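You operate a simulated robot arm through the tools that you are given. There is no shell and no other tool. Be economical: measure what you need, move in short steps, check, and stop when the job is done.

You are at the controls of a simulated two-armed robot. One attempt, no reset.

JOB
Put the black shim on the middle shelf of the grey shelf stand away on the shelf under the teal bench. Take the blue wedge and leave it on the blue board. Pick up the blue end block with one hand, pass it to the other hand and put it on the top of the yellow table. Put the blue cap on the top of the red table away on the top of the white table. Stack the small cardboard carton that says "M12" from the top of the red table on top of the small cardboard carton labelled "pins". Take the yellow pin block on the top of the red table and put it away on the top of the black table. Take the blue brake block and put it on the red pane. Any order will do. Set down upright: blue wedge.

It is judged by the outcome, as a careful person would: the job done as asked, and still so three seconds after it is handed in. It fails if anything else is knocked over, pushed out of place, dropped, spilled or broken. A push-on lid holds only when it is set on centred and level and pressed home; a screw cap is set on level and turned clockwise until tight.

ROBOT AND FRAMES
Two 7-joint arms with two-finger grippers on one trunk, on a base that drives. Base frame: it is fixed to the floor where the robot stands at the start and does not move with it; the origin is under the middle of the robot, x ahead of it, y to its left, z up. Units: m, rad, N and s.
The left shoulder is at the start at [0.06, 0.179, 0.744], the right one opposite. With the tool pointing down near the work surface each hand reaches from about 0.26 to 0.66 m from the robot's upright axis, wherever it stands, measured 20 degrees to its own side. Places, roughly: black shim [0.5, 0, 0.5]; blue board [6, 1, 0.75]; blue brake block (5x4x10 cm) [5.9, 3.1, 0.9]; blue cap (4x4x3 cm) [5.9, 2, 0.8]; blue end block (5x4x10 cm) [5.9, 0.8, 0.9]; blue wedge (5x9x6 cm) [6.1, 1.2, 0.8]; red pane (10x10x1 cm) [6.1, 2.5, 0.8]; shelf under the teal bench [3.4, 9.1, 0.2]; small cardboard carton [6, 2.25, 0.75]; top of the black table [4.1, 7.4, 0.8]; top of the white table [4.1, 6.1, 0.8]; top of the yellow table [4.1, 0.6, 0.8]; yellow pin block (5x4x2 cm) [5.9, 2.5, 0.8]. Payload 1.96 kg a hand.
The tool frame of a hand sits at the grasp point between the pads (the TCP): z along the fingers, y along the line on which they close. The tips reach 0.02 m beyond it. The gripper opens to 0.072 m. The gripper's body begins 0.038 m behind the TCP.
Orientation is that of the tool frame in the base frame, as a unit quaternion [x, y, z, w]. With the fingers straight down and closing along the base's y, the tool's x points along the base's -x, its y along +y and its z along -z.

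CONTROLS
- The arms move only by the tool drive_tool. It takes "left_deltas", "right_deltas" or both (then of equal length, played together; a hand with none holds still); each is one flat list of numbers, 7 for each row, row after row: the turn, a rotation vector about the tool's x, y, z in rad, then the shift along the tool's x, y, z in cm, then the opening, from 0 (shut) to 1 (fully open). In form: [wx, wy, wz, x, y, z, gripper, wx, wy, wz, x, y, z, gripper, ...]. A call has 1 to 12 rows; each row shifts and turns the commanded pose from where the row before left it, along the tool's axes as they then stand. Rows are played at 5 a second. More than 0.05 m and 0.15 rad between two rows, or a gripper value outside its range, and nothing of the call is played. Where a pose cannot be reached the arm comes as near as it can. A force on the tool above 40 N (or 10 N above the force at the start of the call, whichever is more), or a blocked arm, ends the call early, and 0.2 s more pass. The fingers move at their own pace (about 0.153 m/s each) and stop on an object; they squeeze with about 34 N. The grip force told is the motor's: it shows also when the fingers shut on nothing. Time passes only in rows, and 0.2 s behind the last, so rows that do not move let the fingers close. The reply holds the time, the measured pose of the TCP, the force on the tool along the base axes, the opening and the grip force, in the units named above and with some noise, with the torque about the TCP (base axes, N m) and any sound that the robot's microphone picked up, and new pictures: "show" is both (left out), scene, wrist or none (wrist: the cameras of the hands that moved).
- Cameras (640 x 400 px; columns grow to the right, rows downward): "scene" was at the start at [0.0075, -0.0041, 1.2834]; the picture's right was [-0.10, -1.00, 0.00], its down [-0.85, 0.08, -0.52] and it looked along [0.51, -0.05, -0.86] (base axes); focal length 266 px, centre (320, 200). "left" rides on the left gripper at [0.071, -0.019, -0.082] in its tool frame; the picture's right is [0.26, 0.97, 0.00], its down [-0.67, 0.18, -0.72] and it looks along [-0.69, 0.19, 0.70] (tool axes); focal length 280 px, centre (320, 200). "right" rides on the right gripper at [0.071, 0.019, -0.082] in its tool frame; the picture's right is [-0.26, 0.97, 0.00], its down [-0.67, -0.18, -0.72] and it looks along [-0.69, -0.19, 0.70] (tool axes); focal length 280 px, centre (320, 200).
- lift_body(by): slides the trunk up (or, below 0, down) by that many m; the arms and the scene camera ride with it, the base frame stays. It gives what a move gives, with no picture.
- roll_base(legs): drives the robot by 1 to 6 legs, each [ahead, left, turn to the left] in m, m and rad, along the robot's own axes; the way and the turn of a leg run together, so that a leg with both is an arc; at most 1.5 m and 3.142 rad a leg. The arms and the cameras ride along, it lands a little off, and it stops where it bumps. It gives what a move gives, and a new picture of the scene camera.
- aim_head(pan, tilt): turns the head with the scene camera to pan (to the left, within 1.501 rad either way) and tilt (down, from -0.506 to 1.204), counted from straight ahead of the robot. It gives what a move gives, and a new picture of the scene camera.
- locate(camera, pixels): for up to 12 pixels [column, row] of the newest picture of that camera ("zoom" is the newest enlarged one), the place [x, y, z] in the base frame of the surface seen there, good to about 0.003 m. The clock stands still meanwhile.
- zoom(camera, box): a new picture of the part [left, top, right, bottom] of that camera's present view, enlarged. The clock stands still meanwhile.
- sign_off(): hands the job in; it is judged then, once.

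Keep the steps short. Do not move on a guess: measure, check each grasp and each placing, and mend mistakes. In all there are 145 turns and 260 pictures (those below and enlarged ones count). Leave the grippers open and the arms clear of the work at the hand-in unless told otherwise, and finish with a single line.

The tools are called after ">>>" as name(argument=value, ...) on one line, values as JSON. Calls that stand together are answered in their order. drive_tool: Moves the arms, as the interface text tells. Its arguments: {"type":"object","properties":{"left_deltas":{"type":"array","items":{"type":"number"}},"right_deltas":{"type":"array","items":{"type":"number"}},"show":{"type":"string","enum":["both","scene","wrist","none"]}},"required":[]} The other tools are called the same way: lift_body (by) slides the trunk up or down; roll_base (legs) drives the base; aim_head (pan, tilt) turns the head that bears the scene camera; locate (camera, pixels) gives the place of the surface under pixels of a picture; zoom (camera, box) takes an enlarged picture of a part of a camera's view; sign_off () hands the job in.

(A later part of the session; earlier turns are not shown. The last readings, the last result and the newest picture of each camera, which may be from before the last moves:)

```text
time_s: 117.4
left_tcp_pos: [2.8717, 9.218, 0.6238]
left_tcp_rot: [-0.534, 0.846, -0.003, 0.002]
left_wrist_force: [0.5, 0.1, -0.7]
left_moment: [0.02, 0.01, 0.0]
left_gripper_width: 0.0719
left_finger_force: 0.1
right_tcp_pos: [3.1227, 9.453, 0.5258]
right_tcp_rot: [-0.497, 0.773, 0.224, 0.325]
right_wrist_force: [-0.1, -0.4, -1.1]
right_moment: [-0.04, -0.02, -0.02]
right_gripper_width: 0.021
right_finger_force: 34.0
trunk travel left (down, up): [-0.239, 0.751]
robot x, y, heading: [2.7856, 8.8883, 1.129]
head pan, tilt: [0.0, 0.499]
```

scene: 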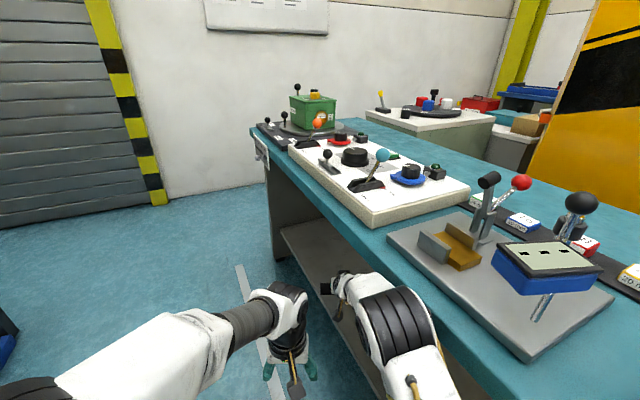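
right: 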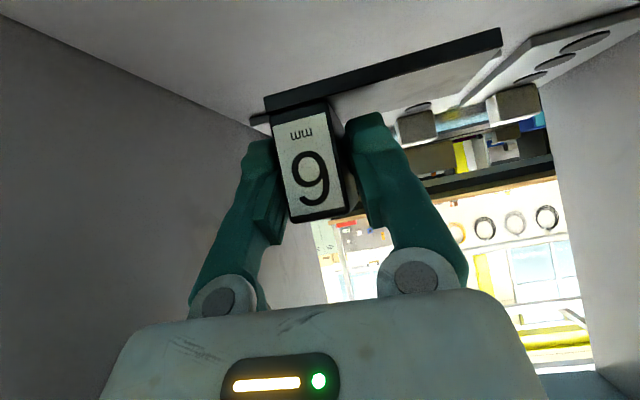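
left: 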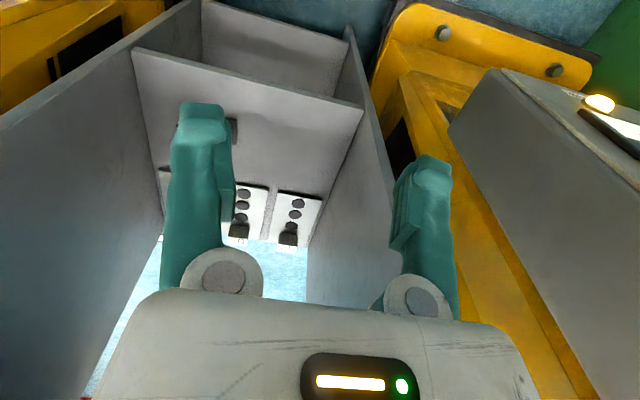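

The drive drifted to x 2.79 and the base or arm touched the bench while turning. I strafe straight away from the bench, then turn to face it.

>>> roll_base(legs=[[-0.24, 0.5, 0]])

>>> zoom(camera="right", box=[0, 0, 640, 400])

```text
time_s: 120.6
left_tcp_pos: [2.3235, 9.2247, 0.6229]
left_tcp_rot: [-0.525, 0.851, 0.0, 0.0]
left_wrist_force: [0.4, 0.6, -0.2]
left_moment: [-0.01, 0.0, -0.01]
left_gripper_width: 0.072
left_finger_force: 0.1
right_tcp_pos: [2.5819, 9.4526, 0.5268]
right_tcp_rot: [-0.487, 0.78, 0.224, 0.324]
right_wrist_force: [1.4, -0.1, -2.0]
right_moment: [-0.02, -0.02, 0.03]
right_gripper_width: 0.021
right_finger_force: 33.6
trunk travel left (down, up): [-0.239, 0.751]
robot x, y, heading: [2.2291, 8.8998, 1.105]
head pan, tilt: [0.0, 0.499]
```

scene: 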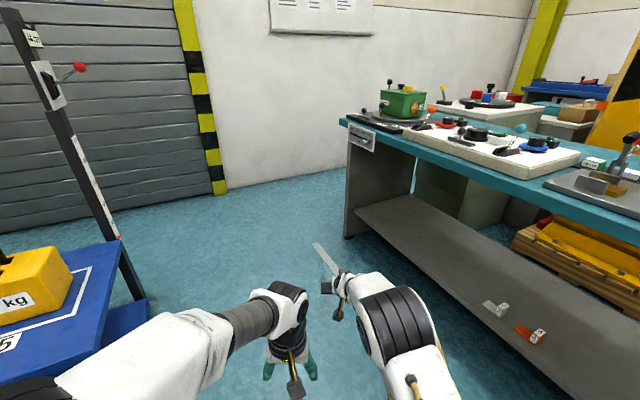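

```text
1.00 times, centred on (320, 200) of right (not enlarged: the box is as wide or as high as the picture)
```

zoom: 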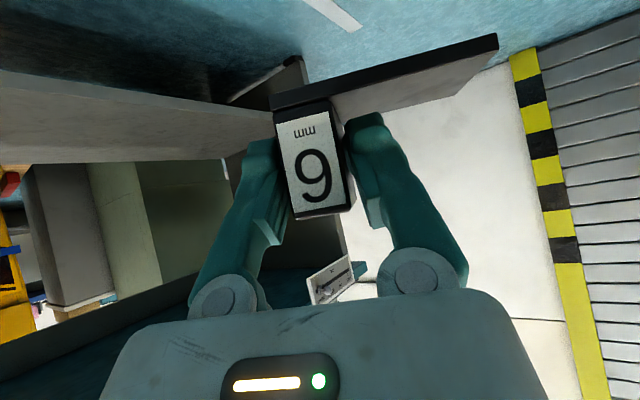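

Shim still held well. The shelf under the teal bench is visible; I measure it.

>>> locate(camera="scene", pixels=[[360, 210], [380, 230], [420, 260], [470, 300], [450, 240], [420, 215], [495, 308], [530, 333], [400, 208], [345, 122], [480, 190], [375, 140]])

>>> roll_base(legs=[[0, 0, -1.11]])

```text
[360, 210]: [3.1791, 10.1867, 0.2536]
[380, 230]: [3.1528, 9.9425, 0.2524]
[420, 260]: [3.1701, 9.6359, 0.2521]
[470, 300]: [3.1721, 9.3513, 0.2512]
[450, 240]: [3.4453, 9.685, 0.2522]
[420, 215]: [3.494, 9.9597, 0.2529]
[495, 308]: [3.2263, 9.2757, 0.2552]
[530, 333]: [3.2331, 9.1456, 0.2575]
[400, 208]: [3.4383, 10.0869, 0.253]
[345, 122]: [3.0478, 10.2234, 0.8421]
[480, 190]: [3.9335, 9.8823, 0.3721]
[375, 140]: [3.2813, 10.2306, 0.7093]
```

```text
time_s: 123.8
left_tcp_pos: [2.5617, 8.9534, 0.6249]
left_tcp_rot: [0.005, 1.0, 0.0, 0.0]
left_wrist_force: [0.5, 0.3, 0.3]
left_moment: [0.02, 0.0, -0.03]
left_gripper_width: 0.0718
left_finger_force: 0.0
right_tcp_pos: [2.8789, 8.8228, 0.5257]
right_tcp_rot: [0.0, 0.919, 0.019, 0.393]
right_wrist_force: [-0.2, 0.0, -1.6]
right_moment: [-0.02, 0.01, 0.0]
right_gripper_width: 0.0211
right_finger_force: 34.1
trunk travel left (down, up): [-0.239, 0.751]
robot x, y, heading: [2.2253, 8.9022, -0.013]
head pan, tilt: [0.0, 0.499]
```

scene: 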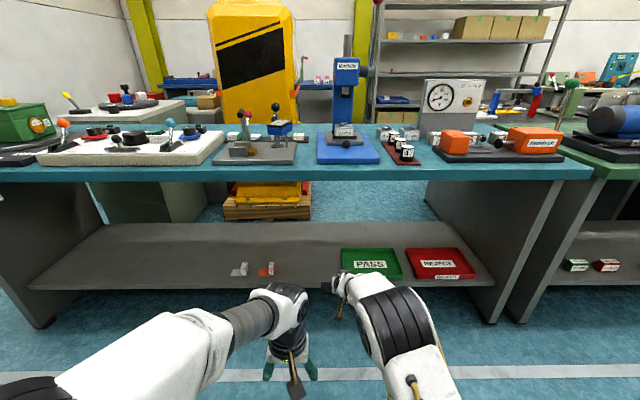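

>>> locate(camera="scene", pixels=[[262, 272], [274, 266], [232, 272], [341, 252], [345, 275], [403, 275], [300, 265], [300, 230], [300, 284], [320, 181], [140, 270], [300, 250]])

>>> zoom(camera="scene", box=[210, 210, 490, 300])

```text
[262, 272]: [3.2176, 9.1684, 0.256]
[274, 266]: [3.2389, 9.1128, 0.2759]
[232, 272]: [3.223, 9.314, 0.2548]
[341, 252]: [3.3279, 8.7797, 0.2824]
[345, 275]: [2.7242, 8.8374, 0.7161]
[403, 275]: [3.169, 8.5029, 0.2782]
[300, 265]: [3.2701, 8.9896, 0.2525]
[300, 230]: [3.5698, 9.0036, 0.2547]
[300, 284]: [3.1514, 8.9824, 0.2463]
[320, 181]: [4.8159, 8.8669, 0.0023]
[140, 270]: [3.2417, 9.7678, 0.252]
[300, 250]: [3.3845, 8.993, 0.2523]
```

```text
2.29 times, centred on (350, 255) of scene
```

zoom: 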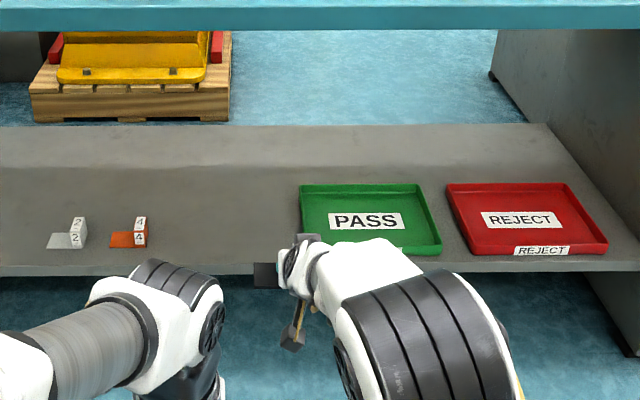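

Free spot between the orange shim (y>9.11) and the PASS tray (y<8.78). I lower the trunk 0.19 and strafe/advance.

>>> lift_body(by=-0.18)

>>> roll_base(legs=[[0, 0.115, 0.013], [0.31, 0, 0]])

>>> aim_head(pan=-0.2, tilt=0.75)

```text
time_s: 125.8
left_tcp_pos: [2.5619, 8.9546, 0.4445]
left_tcp_rot: [0.005, 1.0, 0.002, 0.0]
left_wrist_force: [0.9, 0.1, -0.1]
left_moment: [-0.02, 0.0, -0.01]
left_gripper_width: 0.0721
left_finger_force: 0.0
right_tcp_pos: [2.8791, 8.8241, 0.3463]
right_tcp_rot: [0.0, 0.919, 0.018, 0.394]
right_wrist_force: [-0.2, -0.5, -1.4]
right_moment: [0.02, 0.02, 0.01]
right_gripper_width: 0.0209
right_finger_force: 34.4
trunk travel left (down, up): [-0.059, 0.931]
robot x, y, heading: [2.2274, 8.8989, -0.008]
head pan, tilt: [0.0, 0.499]
```

```text
time_s: 128.7
left_tcp_pos: [2.8761, 9.0788, 0.445]
left_tcp_rot: [-0.003, 1.0, 0.001, 0.0]
left_wrist_force: [-0.1, -0.9, 0.8]
left_moment: [-0.02, -0.03, -0.01]
left_gripper_width: 0.0719
left_finger_force: 0.0
right_tcp_pos: [3.1974, 8.9532, 0.3467]
right_tcp_rot: [-0.008, 0.919, 0.022, 0.394]
right_wrist_force: [-0.6, 0.4, -1.7]
right_moment: [-0.02, 0.01, 0.0]
right_gripper_width: 0.0209
right_finger_force: 34.0
trunk travel left (down, up): [-0.059, 0.931]
robot x, y, heading: [2.5452, 9.0154, 0.01]
head pan, tilt: [0.0, 0.499]
```

scene: 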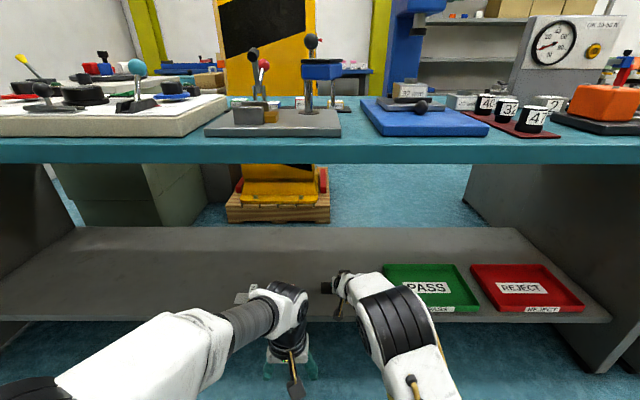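

```text
time_s: 129.5
left_tcp_pos: [2.8765, 9.079, 0.4439]
left_tcp_rot: [-0.003, 1.0, 0.0, 0.0]
left_wrist_force: [0.0, -0.7, 0.9]
left_moment: [-0.03, 0.0, -0.01]
left_gripper_width: 0.0721
left_finger_force: 0.0
right_tcp_pos: [3.1958, 8.9517, 0.3449]
right_tcp_rot: [-0.007, 0.919, 0.021, 0.394]
right_wrist_force: [0.7, 0.4, -1.2]
right_moment: [-0.04, 0.0, 0.03]
right_gripper_width: 0.0209
right_finger_force: 34.1
trunk travel left (down, up): [-0.059, 0.931]
robot x, y, heading: [2.5445, 9.0158, 0.006]
head pan, tilt: [-0.201, 0.75]
```

scene: 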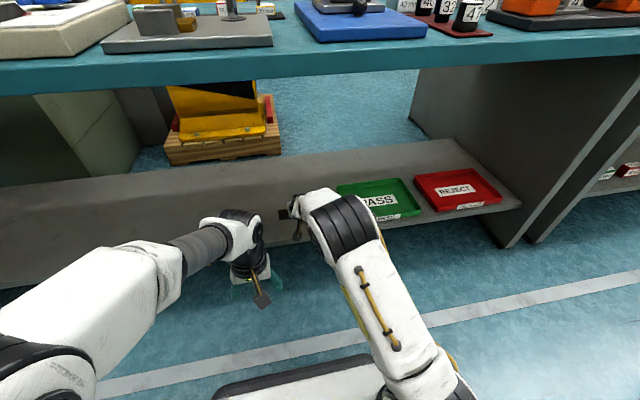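

>>> drive_tool(right_deltas=[0, 0, 0, 0.31, -0.25, 1.67, 0, 0, 0, 0, 0.31, -0.25, 1.67, 0, 0, 0, 0, 0.31, -0.25, 1.67, 0, 0, 0, 0, 0.31, -0.25, 1.67, 0, 0, 0, 0, 0.29, 0, 0.276, 0, 0, 0, 0, 0, 0, 0, 0], show="wrist")

```text
time_s: 130.9
left_tcp_pos: [2.877, 9.0782, 0.4443]
left_tcp_rot: [-0.002, 1.0, 0.002, 0.001]
left_wrist_force: [0.4, 0.3, -0.4]
left_moment: [0.03, -0.01, 0.03]
left_gripper_width: 0.072
left_finger_force: 0.1
right_tcp_pos: [3.2373, 8.9463, 0.287]
right_tcp_rot: [-0.007, 0.919, 0.021, 0.394]
right_wrist_force: [1.0, 0.7, -1.6]
right_moment: [-0.02, 0.01, -0.01]
right_gripper_width: 0.0208
right_finger_force: 34.2
trunk travel left (down, up): [-0.059, 0.931]
robot x, y, heading: [2.5408, 9.022, 0.004]
head pan, tilt: [-0.201, 0.75]
```

right: 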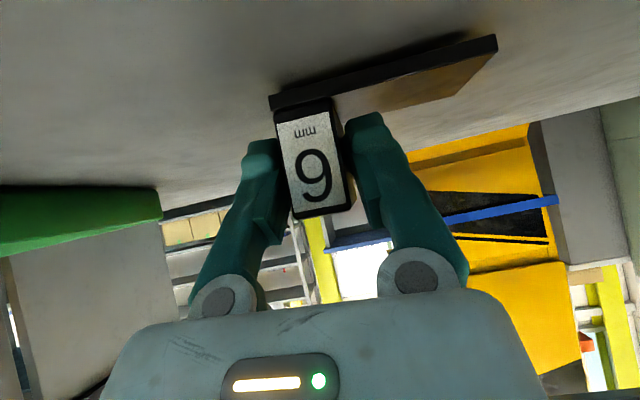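

About 5 mm above the shelf. I lower in 2 mm steps until contact.

>>> drive_tool(right_deltas=[0, 0, 0, 0.145, 0, 0.138, 0, 0, 0, 0, 0.145, 0, 0.138, 0, 0, 0, 0, 0.07, 0, 0.07, 0, 0, 0, 0, 0, 0, 0, 0], show="wrist")

```text
time_s: 131.9
left_tcp_pos: [2.8757, 9.0785, 0.4461]
left_tcp_rot: [-0.003, 1.0, 0.0, 0.001]
left_wrist_force: [0.5, -0.4, -0.3]
left_moment: [-0.03, -0.03, -0.01]
left_gripper_width: 0.0721
left_finger_force: 0.1
right_tcp_pos: [3.237, 8.9448, 0.2836]
right_tcp_rot: [-0.007, 0.918, 0.022, 0.396]
right_wrist_force: [0.5, 1.1, 11.0]
right_moment: [-0.15, -0.41, 0.0]
right_gripper_width: 0.021
right_finger_force: 34.3
trunk travel left (down, up): [-0.059, 0.931]
robot x, y, heading: [2.5448, 9.0189, 0.004]
head pan, tilt: [-0.201, 0.75]
```

right: 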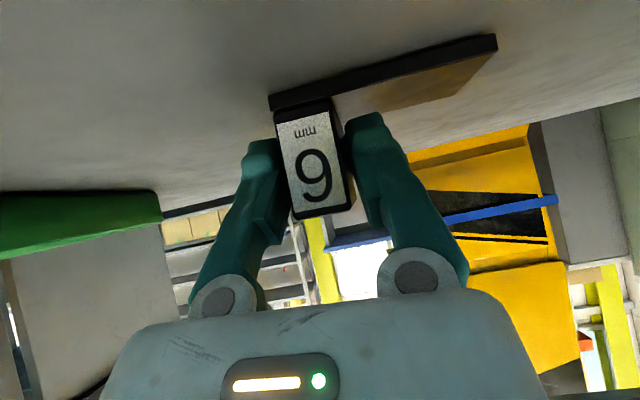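

Contact (11 N up). Open and back out along the fingers.

>>> drive_tool(right_deltas=[0, 0, 0, 0, 0, 0, 0.6, 0, 0, 0, 0, 0, 0, 1, 0, 0, 0, 0, 0, 0, 1, 0, 0, 0, -0.3, 0, -2, 1, 0, 0, 0, 0, 0, -3, 1, 0, 0, 0, 0, 0, -4, 1, 0, 0, 0, 0, 0, -4, 1])

>>> roll_base(legs=[[-0.3, 0, 0]])

```text
time_s: 133.5
left_tcp_pos: [2.8775, 9.0783, 0.4455]
left_tcp_rot: [-0.002, 1.0, 0.001, -0.001]
left_wrist_force: [-0.7, 0.3, 0.0]
left_moment: [0.03, 0.04, 0.02]
left_gripper_width: 0.0721
left_finger_force: 0.0
right_tcp_pos: [3.1416, 8.9387, 0.374]
right_tcp_rot: [-0.007, 0.919, 0.022, 0.394]
right_wrist_force: [-0.5, -0.1, 0.2]
right_moment: [-0.01, -0.01, 0.03]
right_gripper_width: 0.072
right_finger_force: 0.0
trunk travel left (down, up): [-0.059, 0.931]
robot x, y, heading: [2.5398, 9.0162, 0.003]
head pan, tilt: [-0.201, 0.75]
```

scene: 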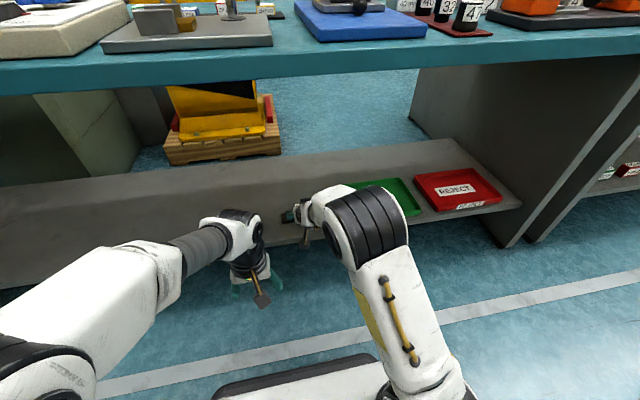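
right: 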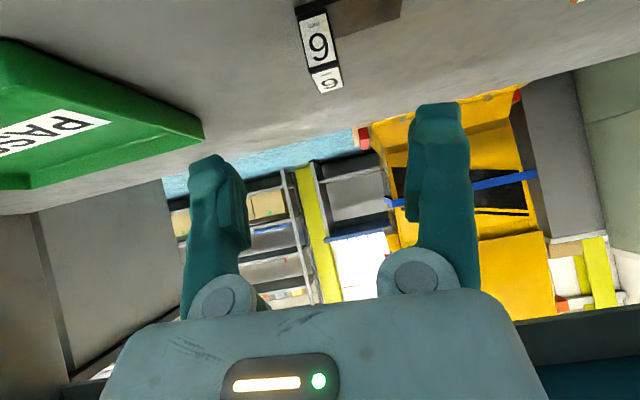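

```text
time_s: 135.6
left_tcp_pos: [2.5759, 9.076, 0.4448]
left_tcp_rot: [0.0, 1.0, 0.001, 0.001]
left_wrist_force: [0.2, 0.5, 0.6]
left_moment: [0.0, -0.01, -0.02]
left_gripper_width: 0.0719
left_finger_force: 0.1
right_tcp_pos: [2.8404, 8.9348, 0.3744]
right_tcp_rot: [-0.004, 0.919, 0.02, 0.394]
right_wrist_force: [-0.3, 0.7, -0.6]
right_moment: [0.0, -0.04, -0.01]
right_gripper_width: 0.0717
right_finger_force: 0.1
trunk travel left (down, up): [-0.059, 0.931]
robot x, y, heading: [2.24, 9.0139, -0.001]
head pan, tilt: [-0.201, 0.75]
```

scene: 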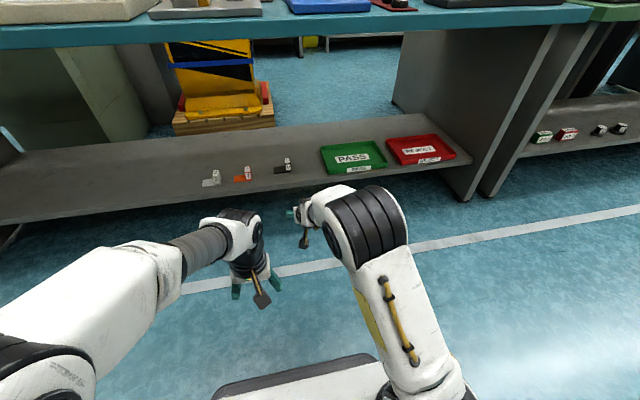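

Shim is on the shelf, standing as before. I straighten the right hand to point down, retract it, and raise the trunk.

>>> drive_tool(right_deltas=[0, 0.135, 0, 0, 0, 0, 1, 0, 0.135, 0, 0, 0, 0, 1, 0, 0.135, 0, 0, 0, 0, 1, 0, 0.135, 0, 0, 0, 0, 1, 0, 0.135, 0, 0, 0, 0, 1, 0, 0.135, 0, 0, 0, 0, 1, 0, 0, 0, 4, -2, 0, 1, 0, 0, 0, 4, -2, 0, 1, 0, 0, 0, 4, -2, 0, 1, 0, 0, 0, 4, -2, 0, 1, 0, 0, 0, 3, -2, 0, 1], show="none")

>>> lift_body(by=0.4)

>>> aim_head(pan=0, tilt=0.35)

>>> roll_base(legs=[[0, 0, -1.56], [1.5, 0, 0]])

```text
time_s: 138.0
left_tcp_pos: [2.5747, 9.0769, 0.4445]
left_tcp_rot: [0.001, 1.0, 0.001, 0.0]
left_wrist_force: [0.1, -0.4, -0.7]
left_moment: [0.03, -0.01, -0.03]
left_gripper_width: 0.072
left_finger_force: 0.1
right_tcp_pos: [2.6545, 8.8296, 0.3339]
right_tcp_rot: [-0.012, 0.995, 0.019, 0.101]
right_wrist_force: [0.3, 0.0, 0.4]
right_moment: [0.0, 0.01, -0.03]
right_gripper_width: 0.0722
right_finger_force: 0.0
right hand out of reach, approached as far as the arm can: row 5, 6
trunk travel left (down, up): [-0.059, 0.931]
robot x, y, heading: [2.242, 9.0142, 0.002]
head pan, tilt: [-0.201, 0.75]
```

```text
time_s: 141.8
left_tcp_pos: [2.5747, 9.0757, 0.8446]
left_tcp_rot: [0.002, 1.0, 0.001, 0.0]
left_wrist_force: [-0.2, 0.6, 0.2]
left_moment: [-0.01, 0.0, 0.0]
left_gripper_width: 0.0719
left_finger_force: 0.1
right_tcp_pos: [2.6556, 8.8297, 0.7342]
right_tcp_rot: [-0.01, 0.995, 0.018, 0.102]
right_wrist_force: [-0.7, 0.3, -0.4]
right_moment: [-0.01, 0.01, -0.01]
right_gripper_width: 0.0721
right_finger_force: 0.1
trunk travel left (down, up): [-0.459, 0.531]
robot x, y, heading: [2.237, 9.0158, 0.001]
head pan, tilt: [-0.201, 0.75]
```

```text
time_s: 142.7
left_tcp_pos: [2.5761, 9.0747, 0.845]
left_tcp_rot: [0.001, 1.0, 0.001, 0.0]
left_wrist_force: [1.2, -0.3, -0.6]
left_moment: [0.0, 0.0, -0.03]
left_gripper_width: 0.0719
left_finger_force: 0.1
right_tcp_pos: [2.655, 8.829, 0.735]
right_tcp_rot: [-0.01, 0.994, 0.019, 0.103]
right_wrist_force: [-0.5, 0.4, -0.9]
right_moment: [0.02, -0.02, -0.05]
right_gripper_width: 0.0719
right_finger_force: 0.0
trunk travel left (down, up): [-0.459, 0.531]
robot x, y, heading: [2.241, 9.0172, -0.004]
head pan, tilt: [0.0, 0.351]
```

scene: 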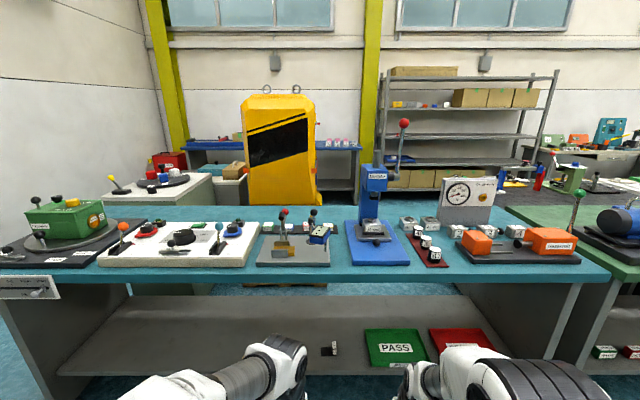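

```text
time_s: 153.6
left_tcp_pos: [2.3629, 7.2399, 0.8445]
left_tcp_rot: [0.689, 0.725, 0.0, 0.0]
left_wrist_force: [-0.1, -0.2, -0.5]
left_moment: [0.01, 0.02, -0.01]
left_gripper_width: 0.0718
left_finger_force: 0.0
right_tcp_pos: [2.122, 7.1495, 0.7327]
right_tcp_rot: [0.677, 0.728, -0.057, 0.087]
right_wrist_force: [0.0, 0.8, 0.0]
right_moment: [0.0, 0.0, 0.05]
right_gripper_width: 0.072
right_finger_force: 0.0
trunk travel left (down, up): [-0.459, 0.531]
robot x, y, heading: [2.2861, 7.5737, -1.519]
head pan, tilt: [0.0, 0.351]
```

scene: 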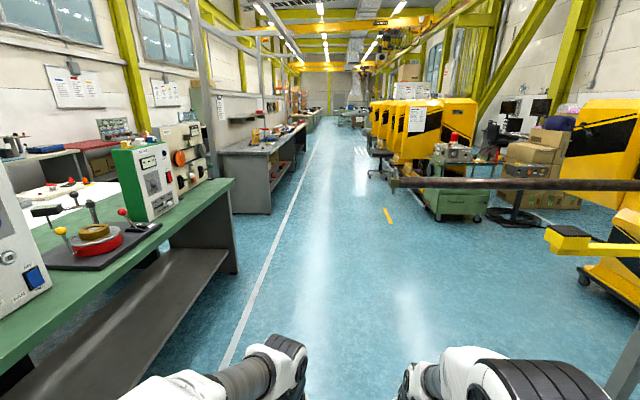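

>>> locate(camera="scene", pixels=[[222, 205], [268, 212], [237, 272], [90, 180], [60, 155], [110, 142], [196, 145], [220, 155], [210, 150], [230, 182]])

>>> zoom(camera="scene", box=[0, 80, 260, 240])

```text
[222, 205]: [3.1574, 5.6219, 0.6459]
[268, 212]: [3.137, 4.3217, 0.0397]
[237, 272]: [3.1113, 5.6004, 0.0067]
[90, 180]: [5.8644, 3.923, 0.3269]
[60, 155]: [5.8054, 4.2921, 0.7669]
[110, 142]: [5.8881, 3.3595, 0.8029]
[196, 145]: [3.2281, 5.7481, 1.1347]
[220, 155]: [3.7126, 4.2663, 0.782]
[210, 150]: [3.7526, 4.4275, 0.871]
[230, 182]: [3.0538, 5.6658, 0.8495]
```

```text
2.46 times, centred on (130, 160) of scene
```

zoom: 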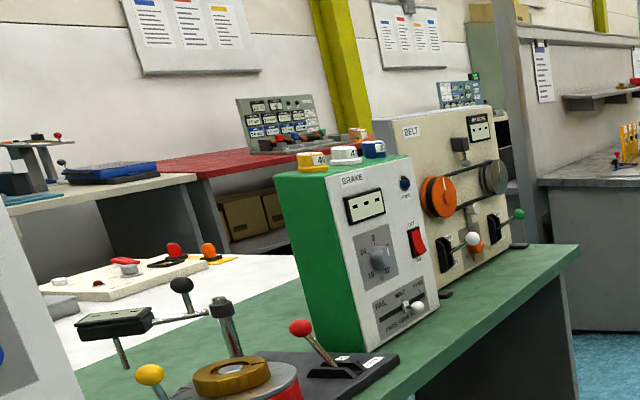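

A 1.2 m gap exists at y 4.35–5.55. I go to (2.3,4.98) and turn to face it.

>>> roll_base(legs=[[0, 0, -0.05], [1.5, 0, 0], [1.07, 0, 0], [0, 0, 1.57]])

```text
time_s: 170.3
left_tcp_pos: [2.6767, 5.0759, 0.845]
left_tcp_rot: [0.005, 1.0, 0.001, -0.001]
left_wrist_force: [-0.9, 0.9, 1.1]
left_moment: [-0.04, -0.03, 0.01]
left_gripper_width: 0.0721
left_finger_force: 0.1
right_tcp_pos: [2.7536, 4.8291, 0.7345]
right_tcp_rot: [-0.005, 0.995, 0.017, 0.102]
right_wrist_force: [-0.6, -0.7, 0.3]
right_moment: [-0.03, 0.0, -0.01]
right_gripper_width: 0.0721
right_finger_force: 0.0
trunk travel left (down, up): [-0.459, 0.531]
robot x, y, heading: [2.3367, 5.0221, -0.009]
head pan, tilt: [0.0, 0.351]
```

scene: 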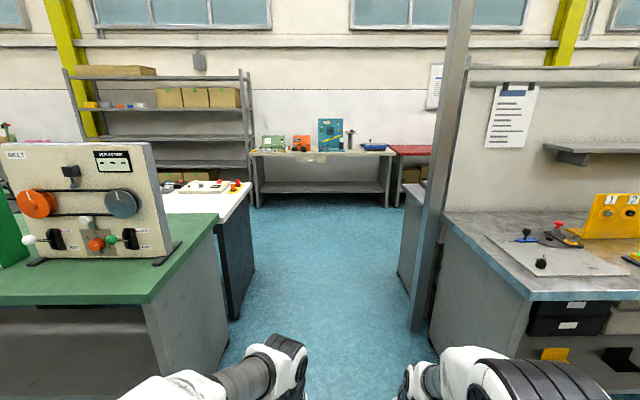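

>>> locate(camera="scene", pixels=[[250, 212], [228, 318], [212, 228], [412, 328], [425, 250], [402, 190], [448, 232], [535, 300], [258, 205], [390, 205], [400, 268]])

```text
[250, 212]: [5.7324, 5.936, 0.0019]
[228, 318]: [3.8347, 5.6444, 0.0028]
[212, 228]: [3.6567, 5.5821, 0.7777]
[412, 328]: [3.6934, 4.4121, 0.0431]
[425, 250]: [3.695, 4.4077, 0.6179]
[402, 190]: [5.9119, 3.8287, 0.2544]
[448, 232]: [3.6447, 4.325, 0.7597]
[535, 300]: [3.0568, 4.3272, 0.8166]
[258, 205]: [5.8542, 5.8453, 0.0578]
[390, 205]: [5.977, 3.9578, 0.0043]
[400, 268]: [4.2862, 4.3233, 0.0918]
```

I check how wide the arms stick out before going through.

>>> aim_head(pan=0.6, tilt=1.1)

>>> locate(camera="scene", pixels=[[50, 150], [80, 200], [100, 250], [150, 150], [50, 250], [20, 200], [200, 250], [150, 320]])

>>> aim_head(pan=-0.6, tilt=1.1)

>>> locate(camera="scene", pixels=[[590, 150], [560, 200], [540, 250], [490, 150], [590, 250], [620, 200], [440, 250], [490, 320]])

```text
time_s: 171.4
left_tcp_pos: [2.6761, 5.0776, 0.8448]
left_tcp_rot: [0.005, 1.0, 0.002, 0.0]
left_wrist_force: [0.5, 0.0, 0.0]
left_moment: [-0.01, 0.02, -0.04]
left_gripper_width: 0.072
left_finger_force: 0.1
right_tcp_pos: [2.754, 4.829, 0.7345]
right_tcp_rot: [-0.005, 0.995, 0.018, 0.102]
right_wrist_force: [-0.8, 0.5, 0.2]
right_moment: [-0.01, -0.01, 0.0]
right_gripper_width: 0.0718
right_finger_force: 0.1
trunk travel left (down, up): [-0.459, 0.531]
robot x, y, heading: [2.3409, 5.0197, -0.018]
head pan, tilt: [0.6, 1.1]
```

scene: 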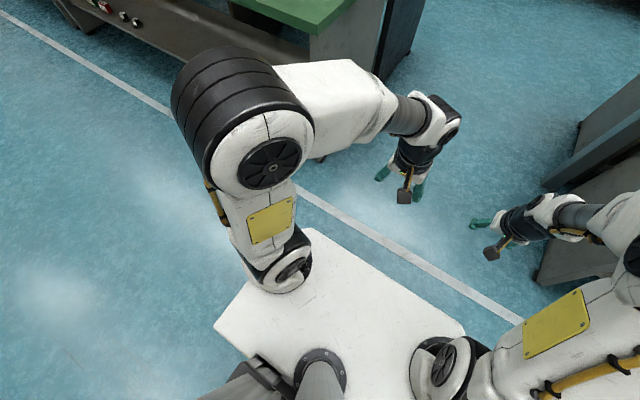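

```text
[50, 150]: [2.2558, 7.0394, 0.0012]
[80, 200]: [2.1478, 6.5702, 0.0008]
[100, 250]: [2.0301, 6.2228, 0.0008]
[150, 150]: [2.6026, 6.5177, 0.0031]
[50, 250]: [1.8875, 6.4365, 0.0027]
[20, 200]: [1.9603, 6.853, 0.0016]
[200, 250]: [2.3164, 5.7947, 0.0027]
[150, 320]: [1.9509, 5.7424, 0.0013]
```

```text
time_s: 172.8
left_tcp_pos: [2.6767, 5.077, 0.8448]
left_tcp_rot: [0.005, 1.0, 0.001, 0.0]
left_wrist_force: [0.1, 0.0, 0.3]
left_moment: [-0.03, -0.01, 0.02]
left_gripper_width: 0.0719
left_finger_force: 0.1
right_tcp_pos: [2.7528, 4.8291, 0.735]
right_tcp_rot: [-0.005, 0.995, 0.018, 0.102]
right_wrist_force: [-0.4, 0.4, 0.6]
right_moment: [0.0, 0.02, 0.01]
right_gripper_width: 0.0719
right_finger_force: 0.1
trunk travel left (down, up): [-0.459, 0.531]
robot x, y, heading: [2.3404, 5.0251, -0.017]
head pan, tilt: [-0.6, 1.1]
```

scene: 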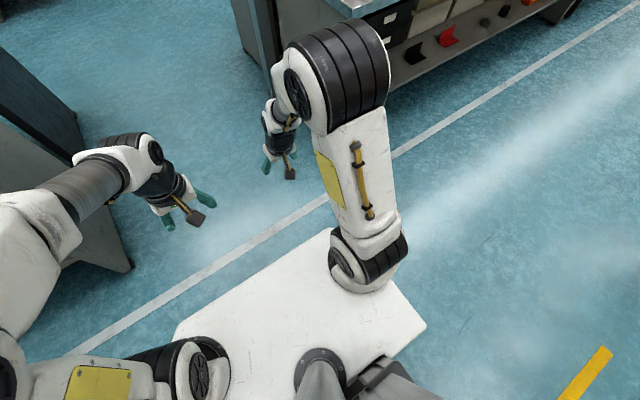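

```text
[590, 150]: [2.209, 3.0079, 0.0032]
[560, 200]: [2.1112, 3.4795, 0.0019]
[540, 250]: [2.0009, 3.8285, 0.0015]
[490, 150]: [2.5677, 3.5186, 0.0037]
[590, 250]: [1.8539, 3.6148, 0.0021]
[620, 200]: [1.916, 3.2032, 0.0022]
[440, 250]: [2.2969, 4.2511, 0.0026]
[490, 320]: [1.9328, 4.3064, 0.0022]
```

>>> locate(camera="scene", pixels=[[384, 80], [340, 60], [400, 220], [395, 160], [420, 325], [365, 40]])

```text
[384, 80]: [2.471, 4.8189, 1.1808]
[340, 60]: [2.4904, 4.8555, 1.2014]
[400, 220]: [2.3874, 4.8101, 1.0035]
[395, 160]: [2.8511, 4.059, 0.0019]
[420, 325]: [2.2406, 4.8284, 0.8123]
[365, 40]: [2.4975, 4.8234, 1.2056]
```

Arms are within ±0.3 m. I drive through the gap.

>>> aim_head(pan=0, tilt=0.35)

>>> roll_base(legs=[[0, -0.03, 0.015], [1.4, 0, 0]])

```text
time_s: 173.9
left_tcp_pos: [2.6762, 5.0763, 0.8437]
left_tcp_rot: [0.006, 1.0, 0.0, 0.0]
left_wrist_force: [0.3, -0.9, -0.1]
left_moment: [0.01, -0.02, 0.01]
left_gripper_width: 0.0725
left_finger_force: 0.1
right_tcp_pos: [2.7545, 4.8302, 0.7342]
right_tcp_rot: [-0.006, 0.995, 0.018, 0.102]
right_wrist_force: [-0.8, 0.5, 0.5]
right_moment: [0.01, 0.02, 0.02]
right_gripper_width: 0.0721
right_finger_force: 0.1
trunk travel left (down, up): [-0.459, 0.531]
robot x, y, heading: [2.3423, 5.0214, -0.012]
head pan, tilt: [0.0, 0.351]
```

scene: 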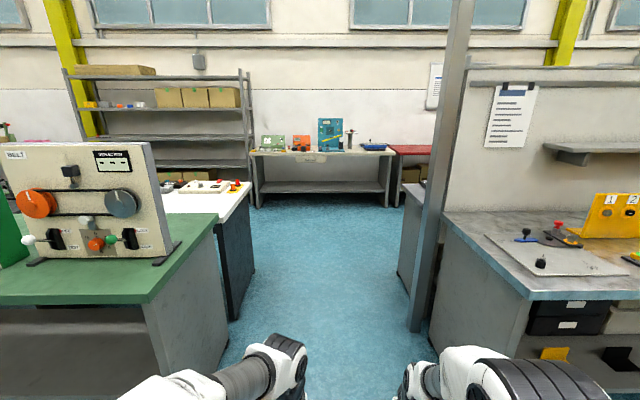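

```text
time_s: 181.3
left_tcp_pos: [4.0755, 5.1084, 0.8439]
left_tcp_rot: [-0.027, 1.0, 0.001, 0.0]
left_wrist_force: [0.5, -0.2, 0.1]
left_moment: [-0.05, -0.02, -0.01]
left_gripper_width: 0.0722
left_finger_force: 0.0
right_tcp_pos: [4.1676, 4.8669, 0.7346]
right_tcp_rot: [-0.038, 0.994, 0.021, 0.1]
right_wrist_force: [-0.8, -0.9, 0.0]
right_moment: [0.03, 0.01, 0.05]
right_gripper_width: 0.0719
right_finger_force: 0.1
trunk travel left (down, up): [-0.459, 0.531]
robot x, y, heading: [3.744, 5.0298, 0.051]
head pan, tilt: [0.0, 0.351]
```

scene: 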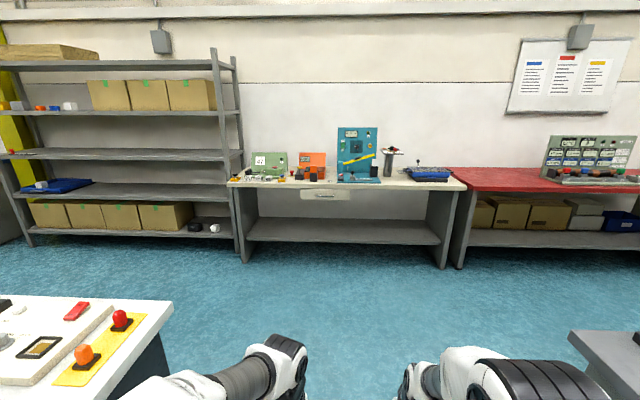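

I continue into the aisle (x≈5.1) and strafe right along the tables to y≈3.1.

>>> roll_base(legs=[[0, 0, -0.05], [1.35, 0, 0], [0, -1.0, 0], [0, -1.0, 0]])

>>> aim_head(pan=-0.3, tilt=0.5)

```text
time_s: 198.2
left_tcp_pos: [5.3429, 3.04, 0.8443]
left_tcp_rot: [0.046, 0.999, 0.0, 0.0]
left_wrist_force: [-0.4, -0.2, -0.5]
left_moment: [0.02, -0.01, -0.01]
left_gripper_width: 0.0721
left_finger_force: 0.1
right_tcp_pos: [5.4006, 2.7884, 0.7346]
right_tcp_rot: [0.036, 0.994, 0.013, 0.102]
right_wrist_force: [-0.6, 0.1, -0.8]
right_moment: [0.0, 0.01, -0.01]
right_gripper_width: 0.0721
right_finger_force: 0.1
trunk travel left (down, up): [-0.459, 0.531]
robot x, y, heading: [5.0026, 3.0116, -0.093]
head pan, tilt: [0.0, 0.351]
```

scene: 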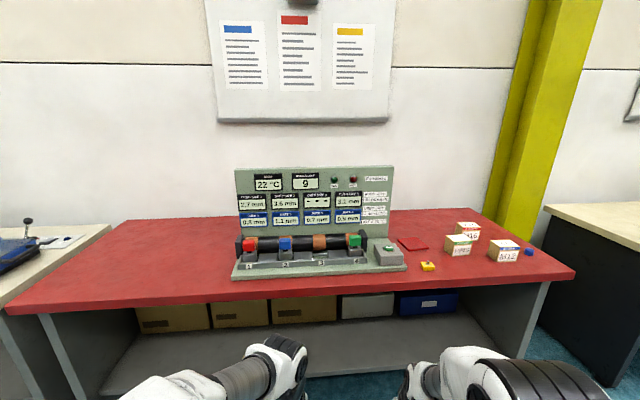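

```text
time_s: 198.9
left_tcp_pos: [5.3439, 3.0391, 0.8452]
left_tcp_rot: [0.046, 0.999, 0.002, 0.0]
left_wrist_force: [-0.1, 0.3, 0.4]
left_moment: [-0.01, 0.01, 0.01]
left_gripper_width: 0.072
left_finger_force: 0.0
right_tcp_pos: [5.3999, 2.7885, 0.7346]
right_tcp_rot: [0.034, 0.994, 0.013, 0.102]
right_wrist_force: [1.5, 0.9, -1.7]
right_moment: [0.03, 0.01, 0.02]
right_gripper_width: 0.0723
right_finger_force: 0.2
trunk travel left (down, up): [-0.459, 0.531]
robot x, y, heading: [5.0049, 3.0159, -0.093]
head pan, tilt: [-0.3, 0.499]
```

scene: 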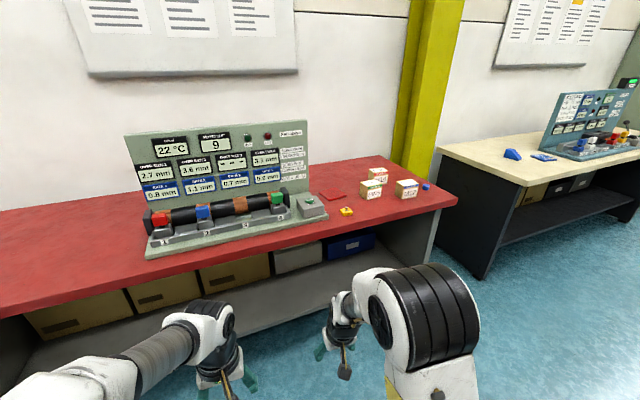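

Now I see the red table with a brake tester (four coloured blocks), red pane, cartons, yellow block, blue cap. Zoom in and measure.

>>> zoom(camera="scene", box=[110, 110, 450, 270])

>>> zoom(camera="scene", box=[300, 155, 450, 245])

>>> locate(camera="scene", pixels=[[203, 212], [197, 208], [209, 209], [203, 225], [240, 205], [332, 196], [347, 211], [373, 182], [372, 190], [407, 186], [426, 187], [330, 245]])

```text
1.88 times, centred on (280, 190) of scene
```

zoom: 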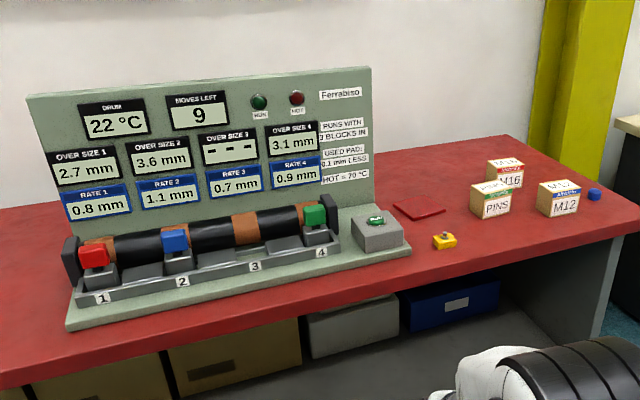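

```text
4.27 times, centred on (375, 200) of scene
```

zoom: 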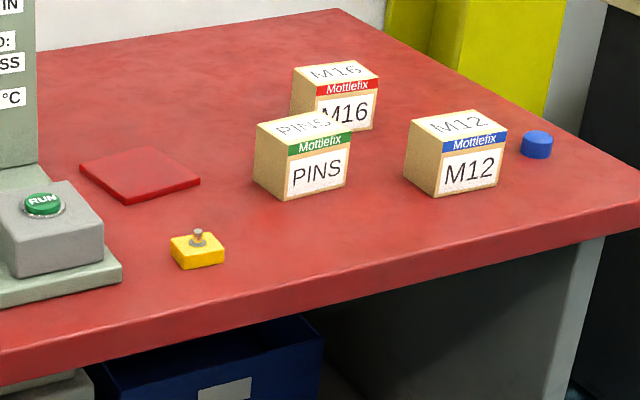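

```text
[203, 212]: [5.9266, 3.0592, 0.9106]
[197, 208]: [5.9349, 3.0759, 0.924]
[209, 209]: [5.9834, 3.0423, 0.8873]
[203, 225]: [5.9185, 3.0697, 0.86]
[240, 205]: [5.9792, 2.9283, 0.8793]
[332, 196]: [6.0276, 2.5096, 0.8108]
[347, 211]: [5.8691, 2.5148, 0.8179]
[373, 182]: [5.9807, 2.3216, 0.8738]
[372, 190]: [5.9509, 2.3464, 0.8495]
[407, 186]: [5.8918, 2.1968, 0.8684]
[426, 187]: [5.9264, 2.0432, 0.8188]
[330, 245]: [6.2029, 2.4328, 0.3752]
```

Table top is about z 0.81. I raise the trunk 0.2 m so the hands clear it, then approach facing the table near y 2.85.

>>> lift_body(by=0.22)

>>> roll_base(legs=[[0, 0, 0.093], [0.37, -0.17, 0]])

>>> aim_head(pan=0, tilt=0.85)

```text
time_s: 201.3
left_tcp_pos: [5.3422, 3.0397, 1.0656]
left_tcp_rot: [0.046, 0.999, 0.001, -0.001]
left_wrist_force: [-0.3, 0.6, 0.4]
left_moment: [0.0, -0.01, 0.01]
left_gripper_width: 0.0721
left_finger_force: 0.0
right_tcp_pos: [5.4011, 2.7878, 0.954]
right_tcp_rot: [0.035, 0.994, 0.015, 0.102]
right_wrist_force: [0.7, 0.0, 0.8]
right_moment: [0.0, 0.0, 0.01]
right_gripper_width: 0.072
right_finger_force: 0.0
trunk travel left (down, up): [-0.679, 0.311]
robot x, y, heading: [5.0076, 3.0129, -0.089]
head pan, tilt: [-0.3, 0.499]
```

```text
time_s: 204.3
left_tcp_pos: [5.7107, 2.9036, 1.0642]
left_tcp_rot: [0.0, 1.0, 0.001, 0.0]
left_wrist_force: [0.2, 0.4, -0.2]
left_moment: [0.04, 0.02, 0.0]
left_gripper_width: 0.072
left_finger_force: 0.0
right_tcp_pos: [5.7894, 2.6563, 0.9542]
right_tcp_rot: [-0.01, 0.995, 0.018, 0.101]
right_wrist_force: [-0.4, 0.9, -0.4]
right_moment: [-0.03, 0.0, 0.0]
right_gripper_width: 0.0723
right_finger_force: 0.1
trunk travel left (down, up): [-0.679, 0.311]
robot x, y, heading: [5.3769, 2.8454, -0.007]
head pan, tilt: [-0.3, 0.499]
```

scene: 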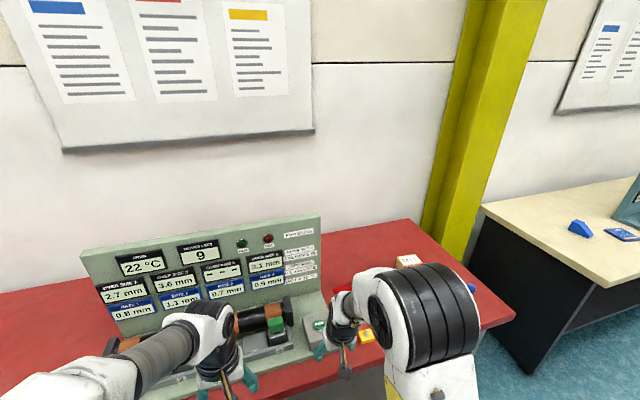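

```text
time_s: 205.1
left_tcp_pos: [5.7093, 2.9024, 1.0646]
left_tcp_rot: [0.0, 1.0, 0.001, -0.001]
left_wrist_force: [-0.1, 0.0, 0.2]
left_moment: [-0.02, -0.02, -0.01]
left_gripper_width: 0.0721
left_finger_force: 0.0
right_tcp_pos: [5.7894, 2.657, 0.954]
right_tcp_rot: [-0.01, 0.995, 0.018, 0.102]
right_wrist_force: [0.4, -0.1, 0.1]
right_moment: [0.0, -0.01, -0.01]
right_gripper_width: 0.0717
right_finger_force: 0.1
trunk travel left (down, up): [-0.679, 0.311]
robot x, y, heading: [5.3765, 2.8438, 0.002]
head pan, tilt: [0.0, 0.85]
```

scene: 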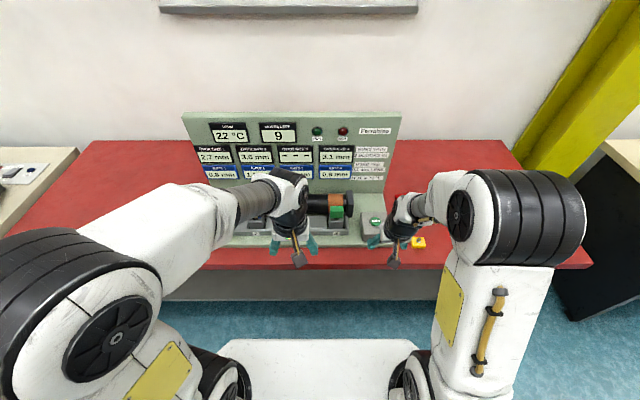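

Left hand moves toward the blue block; I also straighten the right hand. Then look with the left wrist camera.

>>> drive_tool(left_deltas=[0, 0, 0, -3.5, 2.75, 0, 1, 0, 0, 0, -3.5, 2.75, 0, 1, 0, 0, 0, -3.5, 2.75, 0, 1, 0, 0, 0, -3.5, 2.75, 0, 1], right_deltas=[0, 0, 0, 2, -1, -2, 1, 0, 0.1, 0, 2, -1, -2, 1, 0, 0.1, 0, 2, -1, 0, 1, 0, 0, 0, 0, -1, 0, 1])

```text
time_s: 206.1
left_tcp_pos: [5.8299, 3.0106, 1.056]
left_tcp_rot: [0.0, 1.0, -0.003, 0.018]
left_wrist_force: [0.2, -0.3, 0.5]
left_moment: [-0.05, 0.0, 0.04]
left_gripper_width: 0.0718
left_finger_force: 0.0
left hand out of reach, approached as far as the arm can: row 2, 3, 4
right_tcp_pos: [5.7215, 2.6155, 0.9815]
right_tcp_rot: [-0.013, 1.0, 0.017, 0.001]
right_wrist_force: [0.8, 0.1, -0.5]
right_moment: [-0.05, 0.04, 0.0]
right_gripper_width: 0.072
right_finger_force: 0.1
trunk travel left (down, up): [-0.679, 0.311]
robot x, y, heading: [5.3715, 2.8458, -0.0]
head pan, tilt: [0.0, 0.85]
```

scene: 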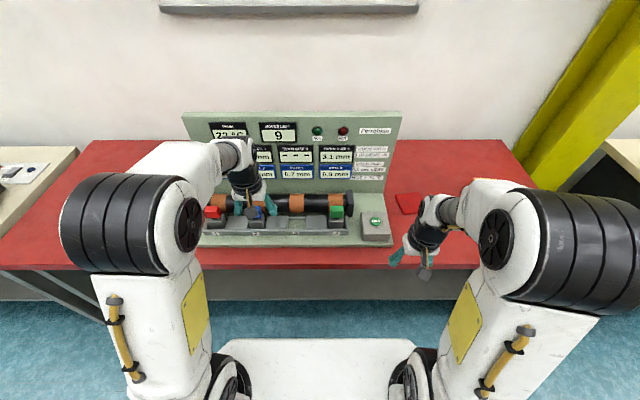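
right: 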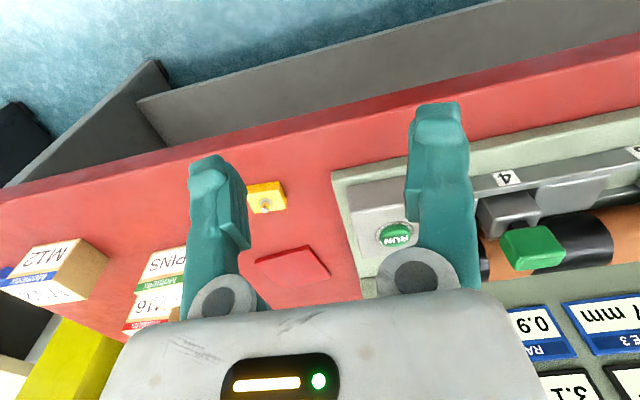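
left: 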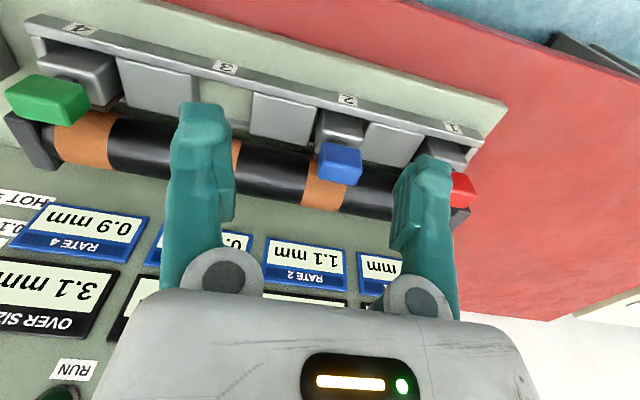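

>>> zoom(camera="left", box=[240, 90, 480, 240])

>>> locate(camera="left", pixels=[[323, 145], [358, 150], [322, 172], [356, 182], [340, 165], [320, 130], [360, 133], [340, 120], [395, 140], [322, 200], [355, 190], [450, 190]])

>>> zoom(camera="scene", box=[190, 170, 400, 260])

```text
2.67 times, centred on (360, 165) of left
```

zoom: 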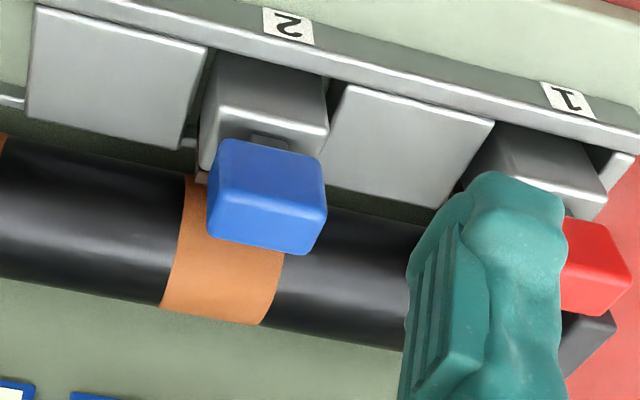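

```text
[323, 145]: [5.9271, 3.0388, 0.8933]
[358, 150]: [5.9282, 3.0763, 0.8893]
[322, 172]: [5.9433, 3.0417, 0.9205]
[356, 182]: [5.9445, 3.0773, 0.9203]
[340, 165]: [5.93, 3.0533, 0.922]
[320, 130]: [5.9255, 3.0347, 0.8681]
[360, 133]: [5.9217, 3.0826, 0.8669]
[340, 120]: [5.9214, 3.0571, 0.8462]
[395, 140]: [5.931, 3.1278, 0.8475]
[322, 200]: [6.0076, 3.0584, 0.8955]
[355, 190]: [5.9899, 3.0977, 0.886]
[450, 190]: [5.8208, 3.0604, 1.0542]
```

```text
3.05 times, centred on (295, 215) of scene
```

zoom: 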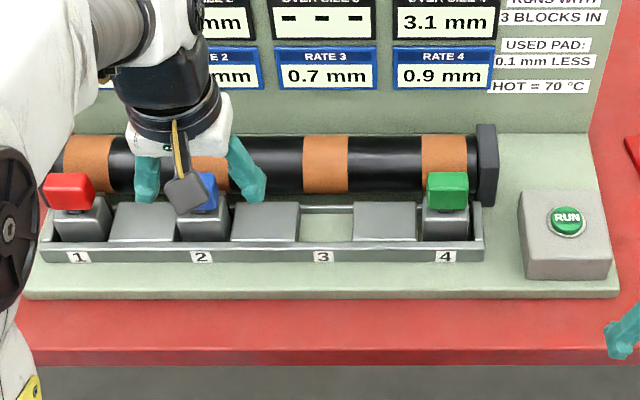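

The blue knob is y 3.04–3.078, z 0.885–0.922, x≈5.925–5.95. I shift the base a little closer for reach.

>>> roll_base(legs=[[0.03, 0.1, 0]])

```text
time_s: 207.3
left_tcp_pos: [5.8591, 3.1106, 1.056]
left_tcp_rot: [0.0, 1.0, -0.004, 0.018]
left_wrist_force: [0.1, -0.4, -0.2]
left_moment: [0.0, -0.03, -0.02]
left_gripper_width: 0.0719
left_finger_force: 0.0
right_tcp_pos: [5.7529, 2.716, 0.9844]
right_tcp_rot: [-0.013, 1.0, 0.016, 0.002]
right_wrist_force: [1.4, 0.4, 0.7]
right_moment: [-0.03, -0.02, 0.0]
right_gripper_width: 0.0719
right_finger_force: 0.1
trunk travel left (down, up): [-0.679, 0.311]
robot x, y, heading: [5.4069, 2.9443, -0.0]
head pan, tilt: [0.0, 0.85]
```

scene: 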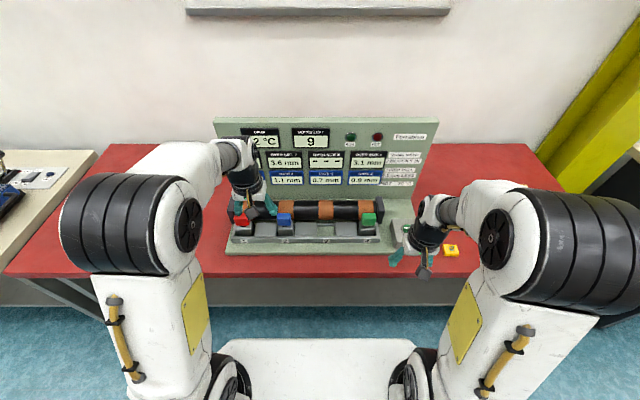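

>>> drive_tool(left_deltas=[0, 0.018, 0, 0, -1.31, 2.03, 1, 0, 0.018, 0, -1.95, -1.31, 2.03, 1, 0, 0, 0, -1.95, -1.31, 2.03, 1, 0, 0, 0, -1.95, -1.31, 2.03, 1, 0, 0, 0, -1.95, 0, 0, 1], show="both")

>>> locate(camera="scene", pixels=[[278, 216], [291, 216], [285, 222], [284, 213]])

```text
time_s: 208.5
left_tcp_pos: [5.9378, 3.0567, 0.9738]
left_tcp_rot: [-0.001, 1.0, -0.004, -0.002]
left_wrist_force: [-0.4, 0.5, -1.4]
left_moment: [-0.02, -0.04, 0.01]
left_gripper_width: 0.072
left_finger_force: 0.0
right_tcp_pos: [5.7539, 2.7153, 0.983]
right_tcp_rot: [-0.013, 1.0, 0.017, 0.002]
right_wrist_force: [-0.8, 0.2, 0.7]
right_moment: [-0.01, -0.01, 0.0]
right_gripper_width: 0.0719
right_finger_force: 0.0
trunk travel left (down, up): [-0.679, 0.311]
robot x, y, heading: [5.4048, 2.9487, 0.001]
head pan, tilt: [0.0, 0.85]
```

scene: 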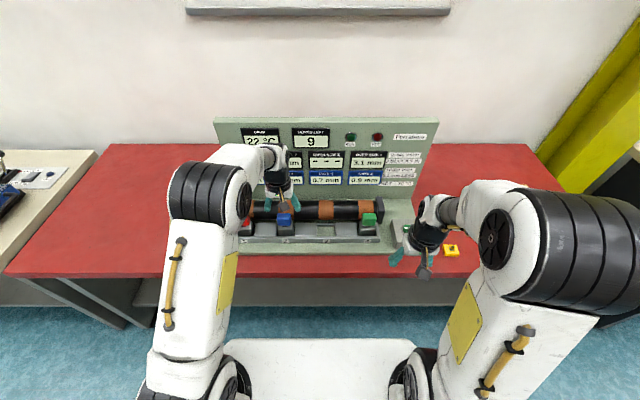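
left: 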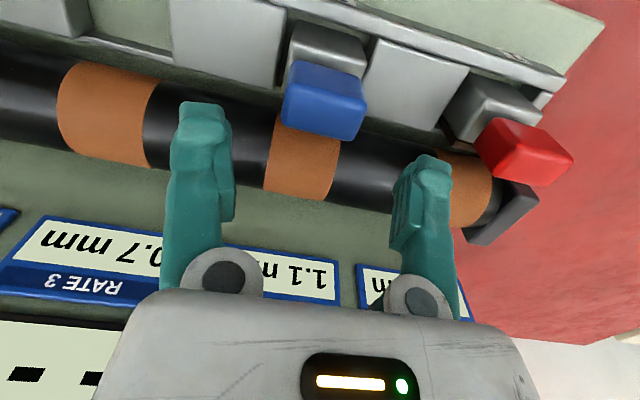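

```text
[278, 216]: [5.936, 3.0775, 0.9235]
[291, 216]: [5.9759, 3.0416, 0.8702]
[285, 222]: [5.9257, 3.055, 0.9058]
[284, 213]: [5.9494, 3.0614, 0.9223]
```

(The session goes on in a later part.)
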